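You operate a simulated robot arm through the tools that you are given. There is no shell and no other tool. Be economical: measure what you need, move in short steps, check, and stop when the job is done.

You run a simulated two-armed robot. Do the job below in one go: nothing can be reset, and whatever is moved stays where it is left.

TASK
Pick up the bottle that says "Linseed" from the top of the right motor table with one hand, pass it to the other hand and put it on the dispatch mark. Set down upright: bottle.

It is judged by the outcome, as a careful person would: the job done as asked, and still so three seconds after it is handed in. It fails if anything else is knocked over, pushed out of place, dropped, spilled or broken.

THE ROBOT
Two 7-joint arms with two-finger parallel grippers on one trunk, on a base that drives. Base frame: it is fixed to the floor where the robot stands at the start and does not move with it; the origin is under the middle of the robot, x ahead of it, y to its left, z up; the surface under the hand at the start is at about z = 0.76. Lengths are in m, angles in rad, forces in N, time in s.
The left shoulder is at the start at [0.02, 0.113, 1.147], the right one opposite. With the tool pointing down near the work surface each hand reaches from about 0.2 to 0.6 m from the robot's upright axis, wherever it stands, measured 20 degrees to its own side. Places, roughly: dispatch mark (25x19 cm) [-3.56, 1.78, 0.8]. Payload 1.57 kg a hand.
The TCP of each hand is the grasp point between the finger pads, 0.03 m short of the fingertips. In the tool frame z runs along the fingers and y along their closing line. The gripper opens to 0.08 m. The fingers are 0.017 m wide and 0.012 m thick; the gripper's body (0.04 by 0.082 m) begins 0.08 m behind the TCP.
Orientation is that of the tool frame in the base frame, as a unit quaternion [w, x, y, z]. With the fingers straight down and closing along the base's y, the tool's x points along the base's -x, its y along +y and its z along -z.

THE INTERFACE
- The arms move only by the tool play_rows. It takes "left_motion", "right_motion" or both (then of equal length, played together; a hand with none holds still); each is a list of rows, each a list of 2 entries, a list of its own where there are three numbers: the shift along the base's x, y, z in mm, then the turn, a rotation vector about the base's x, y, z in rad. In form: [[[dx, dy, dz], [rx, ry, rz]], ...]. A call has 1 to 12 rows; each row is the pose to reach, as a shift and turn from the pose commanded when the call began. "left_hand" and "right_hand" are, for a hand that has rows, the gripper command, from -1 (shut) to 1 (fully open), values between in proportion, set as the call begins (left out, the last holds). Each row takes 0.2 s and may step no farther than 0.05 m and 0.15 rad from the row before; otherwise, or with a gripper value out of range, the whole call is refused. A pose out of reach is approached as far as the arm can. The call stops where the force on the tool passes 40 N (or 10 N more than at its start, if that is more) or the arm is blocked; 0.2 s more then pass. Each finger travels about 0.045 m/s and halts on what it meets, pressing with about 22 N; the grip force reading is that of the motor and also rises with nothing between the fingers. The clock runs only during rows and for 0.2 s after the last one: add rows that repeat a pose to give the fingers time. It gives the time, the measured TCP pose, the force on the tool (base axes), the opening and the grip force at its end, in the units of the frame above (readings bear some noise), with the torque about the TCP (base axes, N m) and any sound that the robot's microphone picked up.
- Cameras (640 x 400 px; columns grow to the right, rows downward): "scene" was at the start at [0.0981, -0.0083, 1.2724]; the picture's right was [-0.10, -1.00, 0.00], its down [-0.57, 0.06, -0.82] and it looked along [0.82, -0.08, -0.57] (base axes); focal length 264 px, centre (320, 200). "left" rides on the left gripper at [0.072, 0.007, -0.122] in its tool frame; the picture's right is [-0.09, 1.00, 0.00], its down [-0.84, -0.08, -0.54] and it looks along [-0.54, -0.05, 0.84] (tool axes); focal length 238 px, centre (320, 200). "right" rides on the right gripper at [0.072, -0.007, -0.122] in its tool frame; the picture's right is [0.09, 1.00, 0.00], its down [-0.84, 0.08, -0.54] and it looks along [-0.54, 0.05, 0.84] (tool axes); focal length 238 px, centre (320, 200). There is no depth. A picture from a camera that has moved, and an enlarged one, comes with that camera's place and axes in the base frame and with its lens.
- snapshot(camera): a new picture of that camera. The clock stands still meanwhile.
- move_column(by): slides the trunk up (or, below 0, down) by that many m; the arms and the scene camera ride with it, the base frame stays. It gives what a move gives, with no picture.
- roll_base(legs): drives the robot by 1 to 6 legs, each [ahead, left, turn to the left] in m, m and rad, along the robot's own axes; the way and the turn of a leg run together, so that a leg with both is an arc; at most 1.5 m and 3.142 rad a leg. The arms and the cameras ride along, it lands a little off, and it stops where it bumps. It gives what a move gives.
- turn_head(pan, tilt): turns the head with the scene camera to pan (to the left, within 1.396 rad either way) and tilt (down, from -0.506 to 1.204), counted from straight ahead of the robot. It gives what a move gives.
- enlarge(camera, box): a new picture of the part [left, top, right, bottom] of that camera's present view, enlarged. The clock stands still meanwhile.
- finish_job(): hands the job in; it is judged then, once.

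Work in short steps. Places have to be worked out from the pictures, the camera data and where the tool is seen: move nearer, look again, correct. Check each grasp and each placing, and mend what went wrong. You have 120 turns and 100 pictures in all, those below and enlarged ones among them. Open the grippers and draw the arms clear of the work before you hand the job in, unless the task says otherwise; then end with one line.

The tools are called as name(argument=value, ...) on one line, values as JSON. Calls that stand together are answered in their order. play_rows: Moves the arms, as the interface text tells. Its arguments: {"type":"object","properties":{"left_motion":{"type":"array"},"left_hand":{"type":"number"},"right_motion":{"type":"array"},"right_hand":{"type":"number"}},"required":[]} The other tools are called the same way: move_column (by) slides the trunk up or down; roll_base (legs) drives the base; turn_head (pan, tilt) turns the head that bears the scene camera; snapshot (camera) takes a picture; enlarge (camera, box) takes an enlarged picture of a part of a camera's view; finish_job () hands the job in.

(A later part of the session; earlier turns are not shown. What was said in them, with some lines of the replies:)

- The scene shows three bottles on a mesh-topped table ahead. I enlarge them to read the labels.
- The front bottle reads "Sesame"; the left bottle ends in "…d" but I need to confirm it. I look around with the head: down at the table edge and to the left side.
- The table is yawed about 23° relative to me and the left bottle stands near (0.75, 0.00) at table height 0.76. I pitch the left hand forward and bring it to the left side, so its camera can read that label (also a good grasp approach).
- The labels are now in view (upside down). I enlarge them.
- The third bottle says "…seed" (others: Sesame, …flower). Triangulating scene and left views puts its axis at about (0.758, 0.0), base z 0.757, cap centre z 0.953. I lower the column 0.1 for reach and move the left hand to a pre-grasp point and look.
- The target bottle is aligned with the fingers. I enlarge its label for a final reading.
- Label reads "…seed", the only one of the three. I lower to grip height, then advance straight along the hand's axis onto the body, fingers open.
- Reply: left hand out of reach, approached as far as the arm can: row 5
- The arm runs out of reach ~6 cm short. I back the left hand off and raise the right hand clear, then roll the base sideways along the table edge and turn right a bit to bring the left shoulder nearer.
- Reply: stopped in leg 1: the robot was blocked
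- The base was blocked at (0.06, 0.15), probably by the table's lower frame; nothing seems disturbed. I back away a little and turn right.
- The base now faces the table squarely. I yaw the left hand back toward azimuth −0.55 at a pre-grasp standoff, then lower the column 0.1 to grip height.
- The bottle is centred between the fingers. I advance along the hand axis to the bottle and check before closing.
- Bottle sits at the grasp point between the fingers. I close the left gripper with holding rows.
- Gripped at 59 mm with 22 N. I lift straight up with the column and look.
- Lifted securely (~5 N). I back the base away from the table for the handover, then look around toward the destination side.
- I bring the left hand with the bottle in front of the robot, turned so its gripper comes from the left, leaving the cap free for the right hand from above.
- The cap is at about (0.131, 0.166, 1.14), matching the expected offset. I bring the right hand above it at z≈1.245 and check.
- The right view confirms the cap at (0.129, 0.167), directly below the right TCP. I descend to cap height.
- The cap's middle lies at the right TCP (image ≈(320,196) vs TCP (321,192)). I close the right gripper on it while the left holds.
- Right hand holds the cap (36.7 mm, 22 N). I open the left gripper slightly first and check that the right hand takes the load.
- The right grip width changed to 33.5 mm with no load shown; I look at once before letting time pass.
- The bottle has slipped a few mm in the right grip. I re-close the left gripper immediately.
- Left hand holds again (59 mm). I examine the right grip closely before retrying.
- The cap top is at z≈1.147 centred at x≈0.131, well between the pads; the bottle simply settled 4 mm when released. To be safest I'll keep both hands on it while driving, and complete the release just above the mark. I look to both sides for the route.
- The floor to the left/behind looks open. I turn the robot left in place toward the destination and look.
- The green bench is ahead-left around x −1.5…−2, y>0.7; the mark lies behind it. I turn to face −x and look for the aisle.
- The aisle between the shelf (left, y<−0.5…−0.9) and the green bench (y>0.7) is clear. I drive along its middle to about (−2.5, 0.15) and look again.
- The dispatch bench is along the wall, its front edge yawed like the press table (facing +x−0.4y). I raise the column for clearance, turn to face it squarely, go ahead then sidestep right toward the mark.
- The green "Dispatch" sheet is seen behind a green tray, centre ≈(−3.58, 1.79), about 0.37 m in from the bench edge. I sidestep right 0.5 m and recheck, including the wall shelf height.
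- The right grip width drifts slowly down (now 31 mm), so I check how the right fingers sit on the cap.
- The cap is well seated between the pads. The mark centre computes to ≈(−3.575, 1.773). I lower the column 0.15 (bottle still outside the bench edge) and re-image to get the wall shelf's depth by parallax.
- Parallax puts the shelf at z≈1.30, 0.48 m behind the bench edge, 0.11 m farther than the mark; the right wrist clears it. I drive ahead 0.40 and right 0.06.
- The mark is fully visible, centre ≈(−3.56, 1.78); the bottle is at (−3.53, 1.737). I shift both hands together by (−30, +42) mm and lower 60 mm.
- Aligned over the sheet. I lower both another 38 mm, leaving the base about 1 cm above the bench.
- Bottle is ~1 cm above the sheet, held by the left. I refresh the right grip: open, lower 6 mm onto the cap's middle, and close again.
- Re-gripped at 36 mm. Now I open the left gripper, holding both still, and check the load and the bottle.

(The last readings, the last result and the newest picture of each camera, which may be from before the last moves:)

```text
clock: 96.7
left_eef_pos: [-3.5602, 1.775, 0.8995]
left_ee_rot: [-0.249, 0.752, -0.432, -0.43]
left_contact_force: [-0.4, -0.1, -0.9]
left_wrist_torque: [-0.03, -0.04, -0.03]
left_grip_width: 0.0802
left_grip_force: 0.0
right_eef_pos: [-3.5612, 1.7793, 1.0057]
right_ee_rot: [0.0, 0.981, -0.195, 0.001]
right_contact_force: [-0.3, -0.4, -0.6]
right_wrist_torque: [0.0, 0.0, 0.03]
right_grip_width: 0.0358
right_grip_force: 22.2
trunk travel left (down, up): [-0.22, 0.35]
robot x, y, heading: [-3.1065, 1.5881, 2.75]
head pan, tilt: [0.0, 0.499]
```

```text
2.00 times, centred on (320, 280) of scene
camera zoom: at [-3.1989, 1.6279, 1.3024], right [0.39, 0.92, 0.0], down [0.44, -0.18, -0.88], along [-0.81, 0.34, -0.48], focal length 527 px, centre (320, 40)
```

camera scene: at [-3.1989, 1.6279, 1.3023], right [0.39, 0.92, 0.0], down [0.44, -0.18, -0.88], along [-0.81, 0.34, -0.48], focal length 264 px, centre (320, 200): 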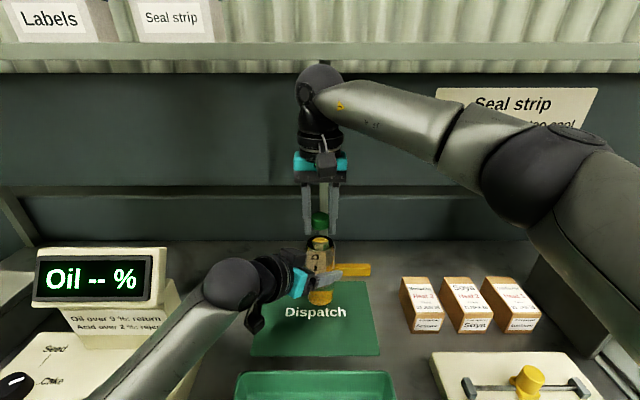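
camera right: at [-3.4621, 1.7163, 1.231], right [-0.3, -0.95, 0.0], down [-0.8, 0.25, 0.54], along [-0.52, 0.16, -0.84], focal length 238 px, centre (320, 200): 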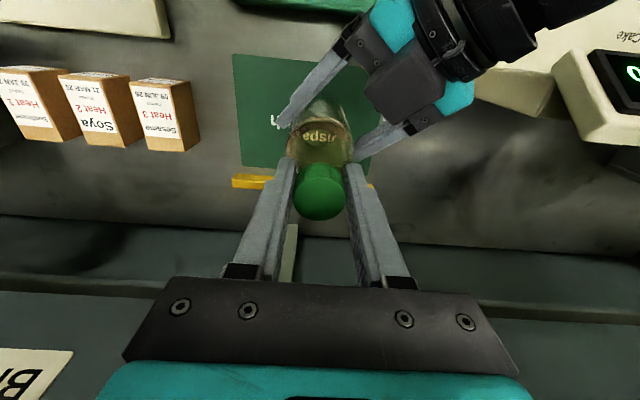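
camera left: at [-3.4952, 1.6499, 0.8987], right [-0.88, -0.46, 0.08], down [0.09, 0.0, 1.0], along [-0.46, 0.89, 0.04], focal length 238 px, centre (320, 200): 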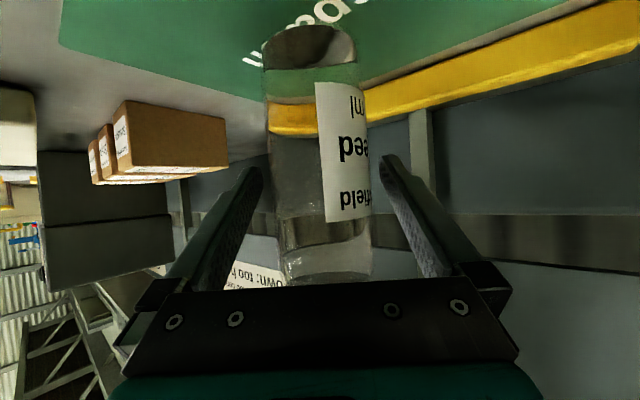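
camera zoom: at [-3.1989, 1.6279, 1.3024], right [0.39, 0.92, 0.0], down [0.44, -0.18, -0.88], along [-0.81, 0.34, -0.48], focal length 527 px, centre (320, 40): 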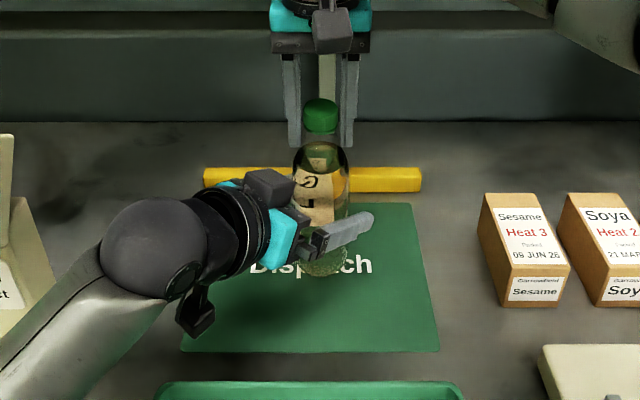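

The right hand holds the bottle steadily. I withdraw the left hand back along its axis and upward.

play_rows(left_motion=[[[9, -15, 10], [0, 0, 0]], [[18, -31, 20], [0, 0, 0]], [[29, -50, 33], [0, 0, 0]], [[40, -70, 47], [0, 0, 0]], [[52, -90, 65], [0, 0, 0]], [[65, -112, 90], [0, 0, 0]], [[85, -120, 120], [0, 0, 0]]])

snapshot(camera="scene")

snapshot(camera="left")

```text
clock: 98.2
left_eef_pos: [-3.4957, 1.663, 1.0163]
left_ee_rot: [-0.25, 0.752, -0.431, -0.431]
left_contact_force: [-0.2, 0.5, -0.7]
left_wrist_torque: [0.01, 0.0, -0.01]
left_grip_width: 0.0798
left_grip_force: 0.0
left hand out of reach, approached as far as the arm can: row 7
right_eef_pos: [-3.5609, 1.7795, 1.0044]
right_ee_rot: [-0.001, 0.98, -0.197, 0.0]
right_contact_force: [-0.8, 1.4, -0.2]
right_wrist_torque: [0.03, -0.02, 0.02]
right_grip_width: 0.0363
right_grip_force: 21.8
trunk travel left (down, up): [-0.22, 0.35]
robot x, y, heading: [-3.1058, 1.5905, 2.749]
head pan, tilt: [0.0, 0.499]
```

```text
35 pictures are left
camera scene: at [-3.1992, 1.6281, 1.3023], right [0.39, 0.92, 0.0], down [0.44, -0.18, -0.88], along [-0.81, 0.34, -0.48], focal length 264 px, centre (320, 200)
```

scene: 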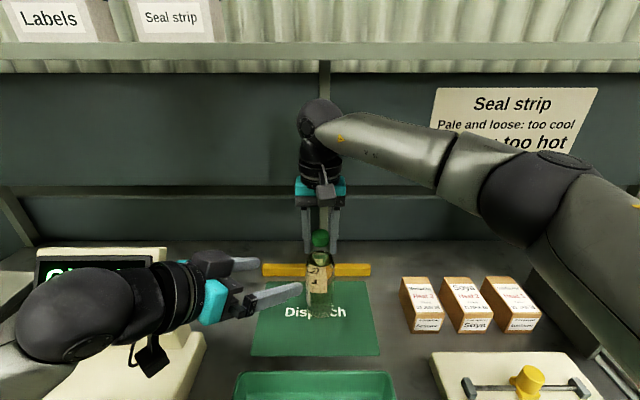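

```text
34 pictures are left
camera left: at [-3.4303, 1.5369, 1.0155], right [-0.88, -0.46, 0.08], down [0.09, 0.0, 1.0], along [-0.46, 0.89, 0.04], focal length 238 px, centre (320, 200)
```

left: 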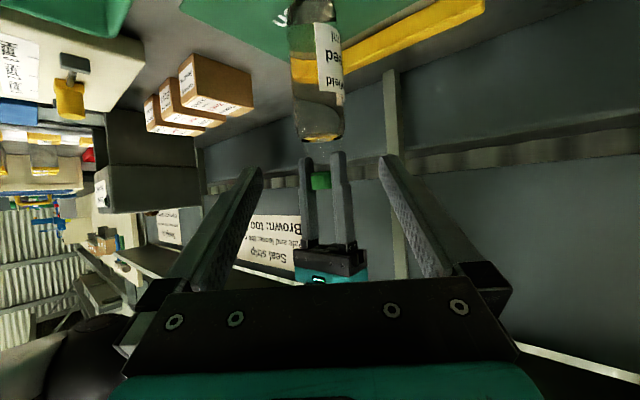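

The left hand is clear. I lower the bottle with the right hand in small steps, watching the vertical force.

play_rows(right_motion=[[[0, 0, -2], [0, 0, 0]], [[0, 0, -4], [0, 0, 0]]])

play_rows(right_motion=[[[0, 0, -2], [0, 0, 0]], [[0, 0, -4], [0, 0, 0]]])

snapshot(camera="left")

```text
clock: 98.8
left_eef_pos: [-3.4954, 1.6624, 1.0157]
left_ee_rot: [-0.25, 0.752, -0.431, -0.431]
left_contact_force: [0.9, 0.6, -0.8]
left_wrist_torque: [-0.04, 0.0, -0.02]
left_grip_width: 0.0799
left_grip_force: 0.0
right_eef_pos: [-3.5607, 1.7799, 1.0024]
right_ee_rot: [-0.001, 0.98, -0.197, 0.0]
right_contact_force: [0.6, 0.0, -0.2]
right_wrist_torque: [-0.01, -0.02, -0.02]
right_grip_width: 0.0356
right_grip_force: 21.6
trunk travel left (down, up): [-0.22, 0.35]
robot x, y, heading: [-3.1021, 1.5885, 2.746]
head pan, tilt: [0.0, 0.499]
```

```text
clock: 99.5
left_eef_pos: [-3.4959, 1.6621, 1.0156]
left_ee_rot: [-0.25, 0.753, -0.431, -0.431]
left_contact_force: [0.3, -0.3, 0.4]
left_wrist_torque: [0.01, -0.02, 0.01]
left_grip_width: 0.0803
left_grip_force: 0.0
right_eef_pos: [-3.561, 1.7787, 0.9952]
right_ee_rot: [-0.001, 0.981, -0.196, -0.001]
right_contact_force: [0.3, 0.7, 0.3]
right_wrist_torque: [0.01, -0.02, -0.01]
right_grip_width: 0.0359
right_grip_force: 22.0
trunk travel left (down, up): [-0.22, 0.35]
robot x, y, heading: [-3.1062, 1.5859, 2.747]
head pan, tilt: [0.0, 0.499]
```

```text
33 pictures are left
camera left: at [-3.4303, 1.537, 1.0151], right [-0.88, -0.46, 0.08], down [0.09, 0.0, 1.0], along [-0.46, 0.89, 0.04], focal length 238 px, centre (320, 200)
```

left: 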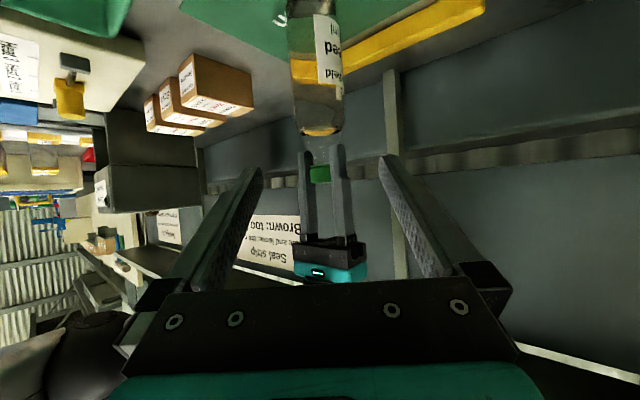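

No contact yet. I continue in small steps.

play_rows(right_motion=[[[0, 0, -2], [0, 0, 0]], [[0, 0, -3], [0, 0, 0]]])

enlarge(camera="scene", box=[270, 220, 370, 330])

play_rows(right_motion=[[[0, 0, -2], [0, 0, 0]], [[0, 0, -3], [0, 0, 0]]])

enlarge(camera="scene", box=[270, 220, 370, 330])

```text
clock: 100.0
left_eef_pos: [-3.495, 1.663, 1.0149]
left_ee_rot: [-0.25, 0.752, -0.432, -0.431]
left_contact_force: [-1.1, 0.4, -0.1]
left_wrist_torque: [0.04, -0.02, -0.02]
left_grip_width: 0.0802
left_grip_force: 0.1
right_eef_pos: [-3.5606, 1.78, 0.9926]
right_ee_rot: [-0.001, 0.98, -0.197, 0.0]
right_contact_force: [-0.2, -0.5, 0.2]
right_wrist_torque: [-0.01, 0.01, -0.01]
right_grip_width: 0.0358
right_grip_force: 22.1
trunk travel left (down, up): [-0.22, 0.35]
robot x, y, heading: [-3.1076, 1.5869, 2.743]
head pan, tilt: [0.0, 0.499]
```

```text
3.64 times, centred on (320, 275) of scene
camera zoom: at [-3.1989, 1.6279, 1.3024], right [0.39, 0.92, 0.0], down [0.44, -0.18, -0.88], along [-0.81, 0.34, -0.48], focal length 959 px, centre (320, -73)
```

zoom: 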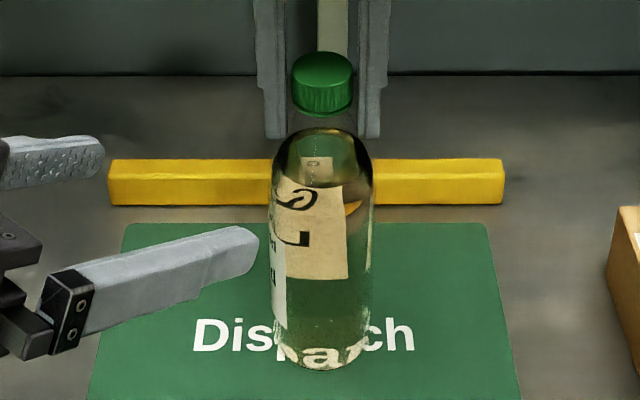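

```text
clock: 100.7
left_eef_pos: [-3.4964, 1.6626, 1.0146]
left_ee_rot: [-0.249, 0.753, -0.431, -0.431]
left_contact_force: [-0.6, 0.2, 0.1]
left_wrist_torque: [-0.01, -0.01, 0.01]
left_grip_width: 0.08
left_grip_force: 0.1
right_eef_pos: [-3.5605, 1.779, 0.9902]
right_ee_rot: [-0.001, 0.981, -0.196, 0.0]
right_contact_force: [-0.6, -0.9, 0.0]
right_wrist_torque: [0.0, -0.07, -0.01]
right_grip_width: 0.0355
right_grip_force: 22.0
trunk travel left (down, up): [-0.22, 0.35]
robot x, y, heading: [-3.1072, 1.5892, 2.747]
head pan, tilt: [0.0, 0.499]
```

```text
3.64 times, centred on (320, 275) of scene
camera zoom: at [-3.1989, 1.6279, 1.3024], right [0.39, 0.92, 0.0], down [0.44, -0.18, -0.88], along [-0.81, 0.34, -0.48], focal length 959 px, centre (320, -73)
```

zoom: 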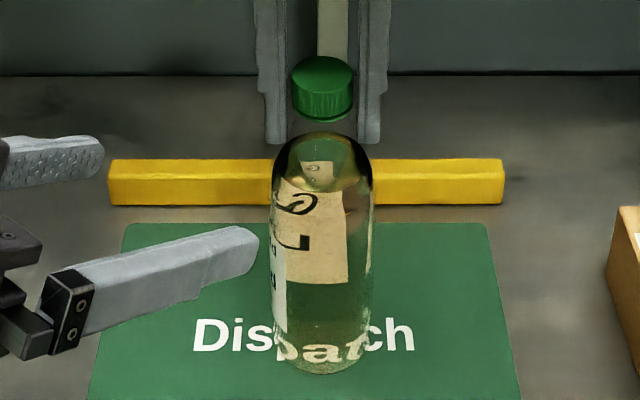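

Bottle upright and still a little above the sheet (base edge at row 374 vs ≈390 expected on contact); "L…seed" confirms Linseed. I keep lowering in small steps.

play_rows(right_motion=[[[0, 0, -2], [0, 0, 0]], [[0, 0, -4], [0, 0, 0]]])

play_rows(right_motion=[[[0, 0, -2], [0, 0, 0]], [[0, 0, -3], [0, 0, 0]]])

enlarge(camera="scene", box=[270, 220, 370, 330])

```text
clock: 101.2
left_eef_pos: [-3.494, 1.6623, 1.0171]
left_ee_rot: [-0.249, 0.752, -0.431, -0.432]
left_contact_force: [-0.5, 0.6, -0.6]
left_wrist_torque: [-0.01, -0.01, 0.01]
left_grip_width: 0.0802
left_grip_force: 0.0
right_eef_pos: [-3.5601, 1.7791, 0.9905]
right_ee_rot: [0.0, 0.981, -0.196, -0.002]
right_contact_force: [3.6, 1.2, 17.0]
right_wrist_torque: [0.28, -0.2, -0.07]
right_grip_width: 0.0359
right_grip_force: 21.9
trunk travel left (down, up): [-0.22, 0.35]
robot x, y, heading: [-3.1033, 1.5891, 2.743]
head pan, tilt: [0.0, 0.499]
```

```text
clock: 101.8
left_eef_pos: [-3.4939, 1.6612, 1.0181]
left_ee_rot: [-0.249, 0.752, -0.432, -0.432]
left_contact_force: [-0.4, 0.0, -0.5]
left_wrist_torque: [0.0, 0.03, 0.0]
left_grip_width: 0.0802
left_grip_force: 0.1
right_eef_pos: [-3.5599, 1.7796, 0.9905]
right_ee_rot: [0.0, 0.981, -0.195, -0.005]
right_contact_force: [5.9, 2.9, 37.5]
right_wrist_torque: [0.22, -0.48, 0.02]
right_grip_width: 0.0356
right_grip_force: 22.0
trunk travel left (down, up): [-0.22, 0.35]
robot x, y, heading: [-3.105, 1.59, 2.748]
head pan, tilt: [0.0, 0.499]
```

```text
3.64 times, centred on (320, 275) of scene
camera zoom: at [-3.1952, 1.627, 1.3029], right [0.39, 0.92, 0.0], down [0.44, -0.18, -0.88], along [-0.81, 0.34, -0.48], focal length 959 px, centre (320, -73)
```

zoom: 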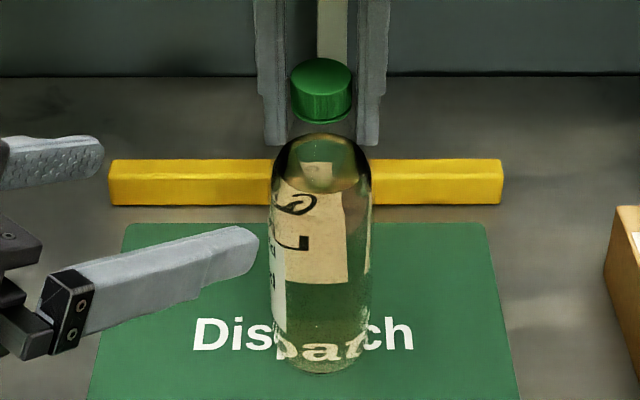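

Contact: TCP stays at 0.990 with 37 N upward, so the bottle stands on the sheet. I relieve the push by commanding 6 mm up, then open.

play_rows(right_motion=[[[0, 0, 3], [0, 0, 0]], [[0, 0, 6], [0, 0, 0]], [[0, 0, 6], [0, 0, 0]]])

```text
clock: 102.7
left_eef_pos: [-3.4952, 1.6631, 1.015]
left_ee_rot: [-0.249, 0.753, -0.431, -0.431]
left_contact_force: [0.4, 0.4, 1.1]
left_wrist_torque: [-0.03, 0.02, 0.01]
left_grip_width: 0.0798
left_grip_force: 0.0
right_eef_pos: [-3.5603, 1.7794, 0.9899]
right_ee_rot: [0.0, 0.981, -0.195, -0.002]
right_contact_force: [-0.7, 0.9, 13.0]
right_wrist_torque: [0.06, 0.65, -0.03]
right_grip_width: 0.0358
right_grip_force: 21.8
trunk travel left (down, up): [-0.22, 0.35]
robot x, y, heading: [-3.1038, 1.5918, 2.747]
head pan, tilt: [0.0, 0.499]
```

Still 13 N residual; I ease up 2 mm more and then open the right gripper.

play_rows(right_motion=[[[0, 0, 1], [0, 0, 0]], [[0, 0, 2], [0, 0, 0]], [[0, 0, 2], [0, 0, 0]]])

play_rows(right_motion=[[[0, 0, 0], [0, 0, 0]], [[0, 0, 0], [0, 0, 0]], [[0, 0, 0], [0, 0, 0]], [[0, 0, 0], [0, 0, 0]]], right_hand=1)

enlarge(camera="scene", box=[270, 220, 370, 330])

snapshot(camera="right")

```text
clock: 103.5
left_eef_pos: [-3.4955, 1.6614, 1.0153]
left_ee_rot: [-0.249, 0.753, -0.431, -0.431]
left_contact_force: [0.3, 0.2, 1.1]
left_wrist_torque: [-0.01, -0.01, -0.04]
left_grip_width: 0.0798
left_grip_force: 0.0
right_eef_pos: [-3.5592, 1.7797, 0.9905]
right_ee_rot: [-0.001, 0.981, -0.196, 0.002]
right_contact_force: [-0.1, -0.4, 1.2]
right_wrist_torque: [-0.03, 0.04, -0.01]
right_grip_width: 0.0359
right_grip_force: 21.7
trunk travel left (down, up): [-0.22, 0.35]
robot x, y, heading: [-3.1061, 1.5863, 2.747]
head pan, tilt: [0.0, 0.499]
```

```text
clock: 104.5
left_eef_pos: [-3.4951, 1.6631, 1.0151]
left_ee_rot: [-0.249, 0.752, -0.431, -0.432]
left_contact_force: [-0.1, 0.0, -0.6]
left_wrist_torque: [0.03, 0.01, 0.01]
left_grip_width: 0.0802
left_grip_force: 0.0
right_eef_pos: [-3.5609, 1.7794, 0.9916]
right_ee_rot: [-0.001, 0.98, -0.197, -0.001]
right_contact_force: [-0.4, -0.1, 0.4]
right_wrist_torque: [0.03, 0.01, 0.01]
right_grip_width: 0.08
right_grip_force: 0.1
trunk travel left (down, up): [-0.22, 0.35]
robot x, y, heading: [-3.1047, 1.5877, 2.743]
head pan, tilt: [0.0, 0.499]
```

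```text
3.64 times, centred on (320, 275) of scene
camera zoom: at [-3.1985, 1.6277, 1.3024], right [0.39, 0.92, 0.0], down [0.44, -0.18, -0.88], along [-0.81, 0.34, -0.48], focal length 959 px, centre (320, -73)
```

zoom: 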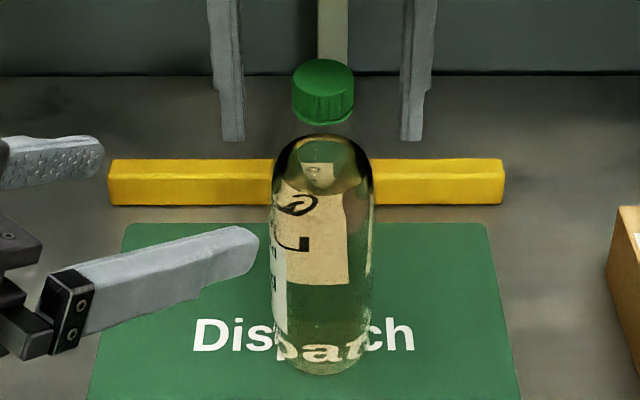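

```text
28 pictures are left
camera right: at [-3.4911, 1.758, 1.1146], right [-0.3, -0.95, 0.0], down [-0.8, 0.25, 0.54], along [-0.52, 0.16, -0.84], focal length 238 px, centre (320, 200)
```

right: 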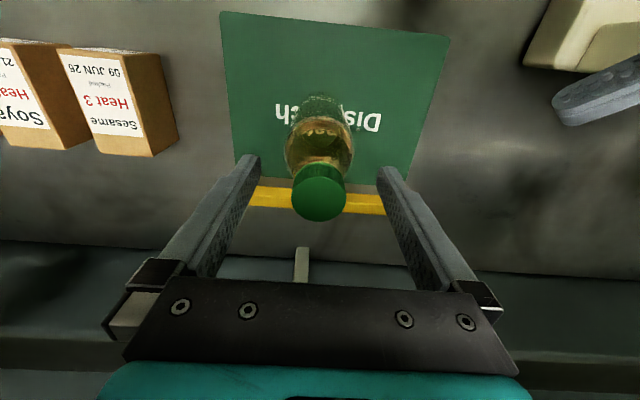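

The bottle stands upright on the sheet, free of the fingers. I raise the right hand straight up, then draw both hands back toward the robot.

play_rows(right_motion=[[[0, 0, 25], [0, 0, 0]], [[0, 0, 50], [0, 0, 0]], [[0, 0, 75], [0, 0, 0]], [[25, -10, 80], [0, 0, 0]], [[60, -25, 85], [0, 0, 0]], [[100, -42, 90], [0, 0, 0]]])

roll_base(legs=[[-0.4, 0, 0]])

snapshot(camera="scene")

```text
clock: 105.8
left_eef_pos: [-3.4957, 1.6631, 1.0149]
left_ee_rot: [-0.249, 0.753, -0.431, -0.431]
left_contact_force: [0.8, 0.6, 0.3]
left_wrist_torque: [-0.02, 0.02, -0.02]
left_grip_width: 0.0799
left_grip_force: 0.1
right_eef_pos: [-3.4593, 1.7369, 1.0817]
right_ee_rot: [-0.001, 0.98, -0.197, -0.001]
right_contact_force: [0.2, 0.4, 0.0]
right_wrist_torque: [-0.02, 0.0, -0.01]
right_grip_width: 0.0798
right_grip_force: 0.0
trunk travel left (down, up): [-0.22, 0.35]
robot x, y, heading: [-3.1041, 1.5911, 2.746]
head pan, tilt: [0.0, 0.499]
```

```text
clock: 108.3
left_eef_pos: [-3.1247, 1.5069, 1.0158]
left_ee_rot: [-0.249, 0.753, -0.43, -0.431]
left_contact_force: [-0.2, 0.3, 0.0]
left_wrist_torque: [0.0, -0.04, 0.02]
left_grip_width: 0.0799
left_grip_force: 0.0
right_eef_pos: [-3.0897, 1.583, 1.0819]
right_ee_rot: [-0.001, 0.981, -0.195, -0.001]
right_contact_force: [0.2, 0.2, 0.4]
right_wrist_torque: [0.01, -0.03, 0.0]
right_grip_width: 0.0798
right_grip_force: 0.0
trunk travel left (down, up): [-0.22, 0.35]
robot x, y, heading: [-2.7345, 1.4339, 2.748]
head pan, tilt: [0.0, 0.499]
```

```text
27 pictures are left
camera scene: at [-2.8274, 1.473, 1.3024], right [0.38, 0.92, 0.0], down [0.44, -0.18, -0.88], along [-0.81, 0.34, -0.48], focal length 264 px, centre (320, 200)
```

scene: 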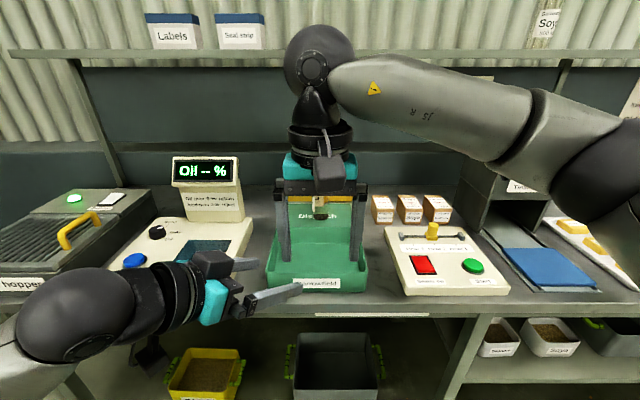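

Both arms are clear and nothing else moved. I check the bottle once more.

enlarge(camera="scene", box=[260, 150, 390, 300])

enlarge(camera="left", box=[160, 0, 480, 200])

```text
2.67 times, centred on (325, 225) of scene
camera zoom: at [-2.8274, 1.473, 1.3024], right [0.38, 0.92, 0.0], down [0.44, -0.18, -0.88], along [-0.81, 0.34, -0.48], focal length 703 px, centre (307, 133)
```

zoom: 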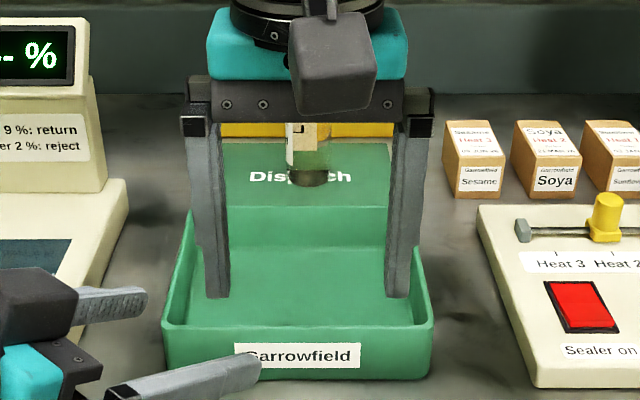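

```text
2.00 times, centred on (320, 100) of left
camera zoom: at [-3.0589, 1.3818, 1.0153], right [-0.88, -0.46, 0.08], down [0.09, 0.0, 1.0], along [-0.46, 0.89, 0.04], focal length 477 px, centre (320, 400)
```

zoom: 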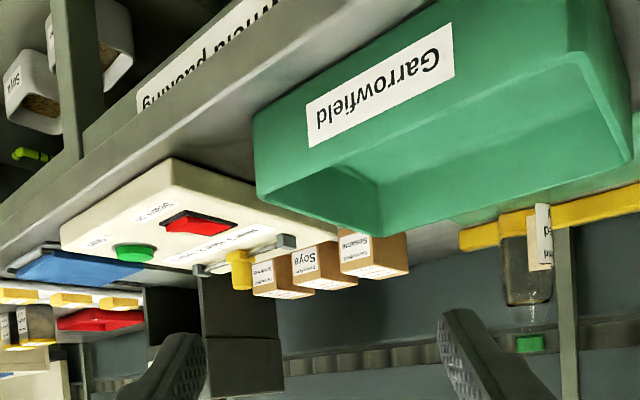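

The bottle stands upright on the dispatch mark, grippers are open and clear; I hand in.

finish_job()

```text
The job is handed in.
```

The Linseed bottle was taken from the right motor table with the left hand, passed to the right hand just above the dispatch bench, and set upright on the dispatch mark; nothing was seen knocked over or out of place, though the base bumped something once beside the motor table.
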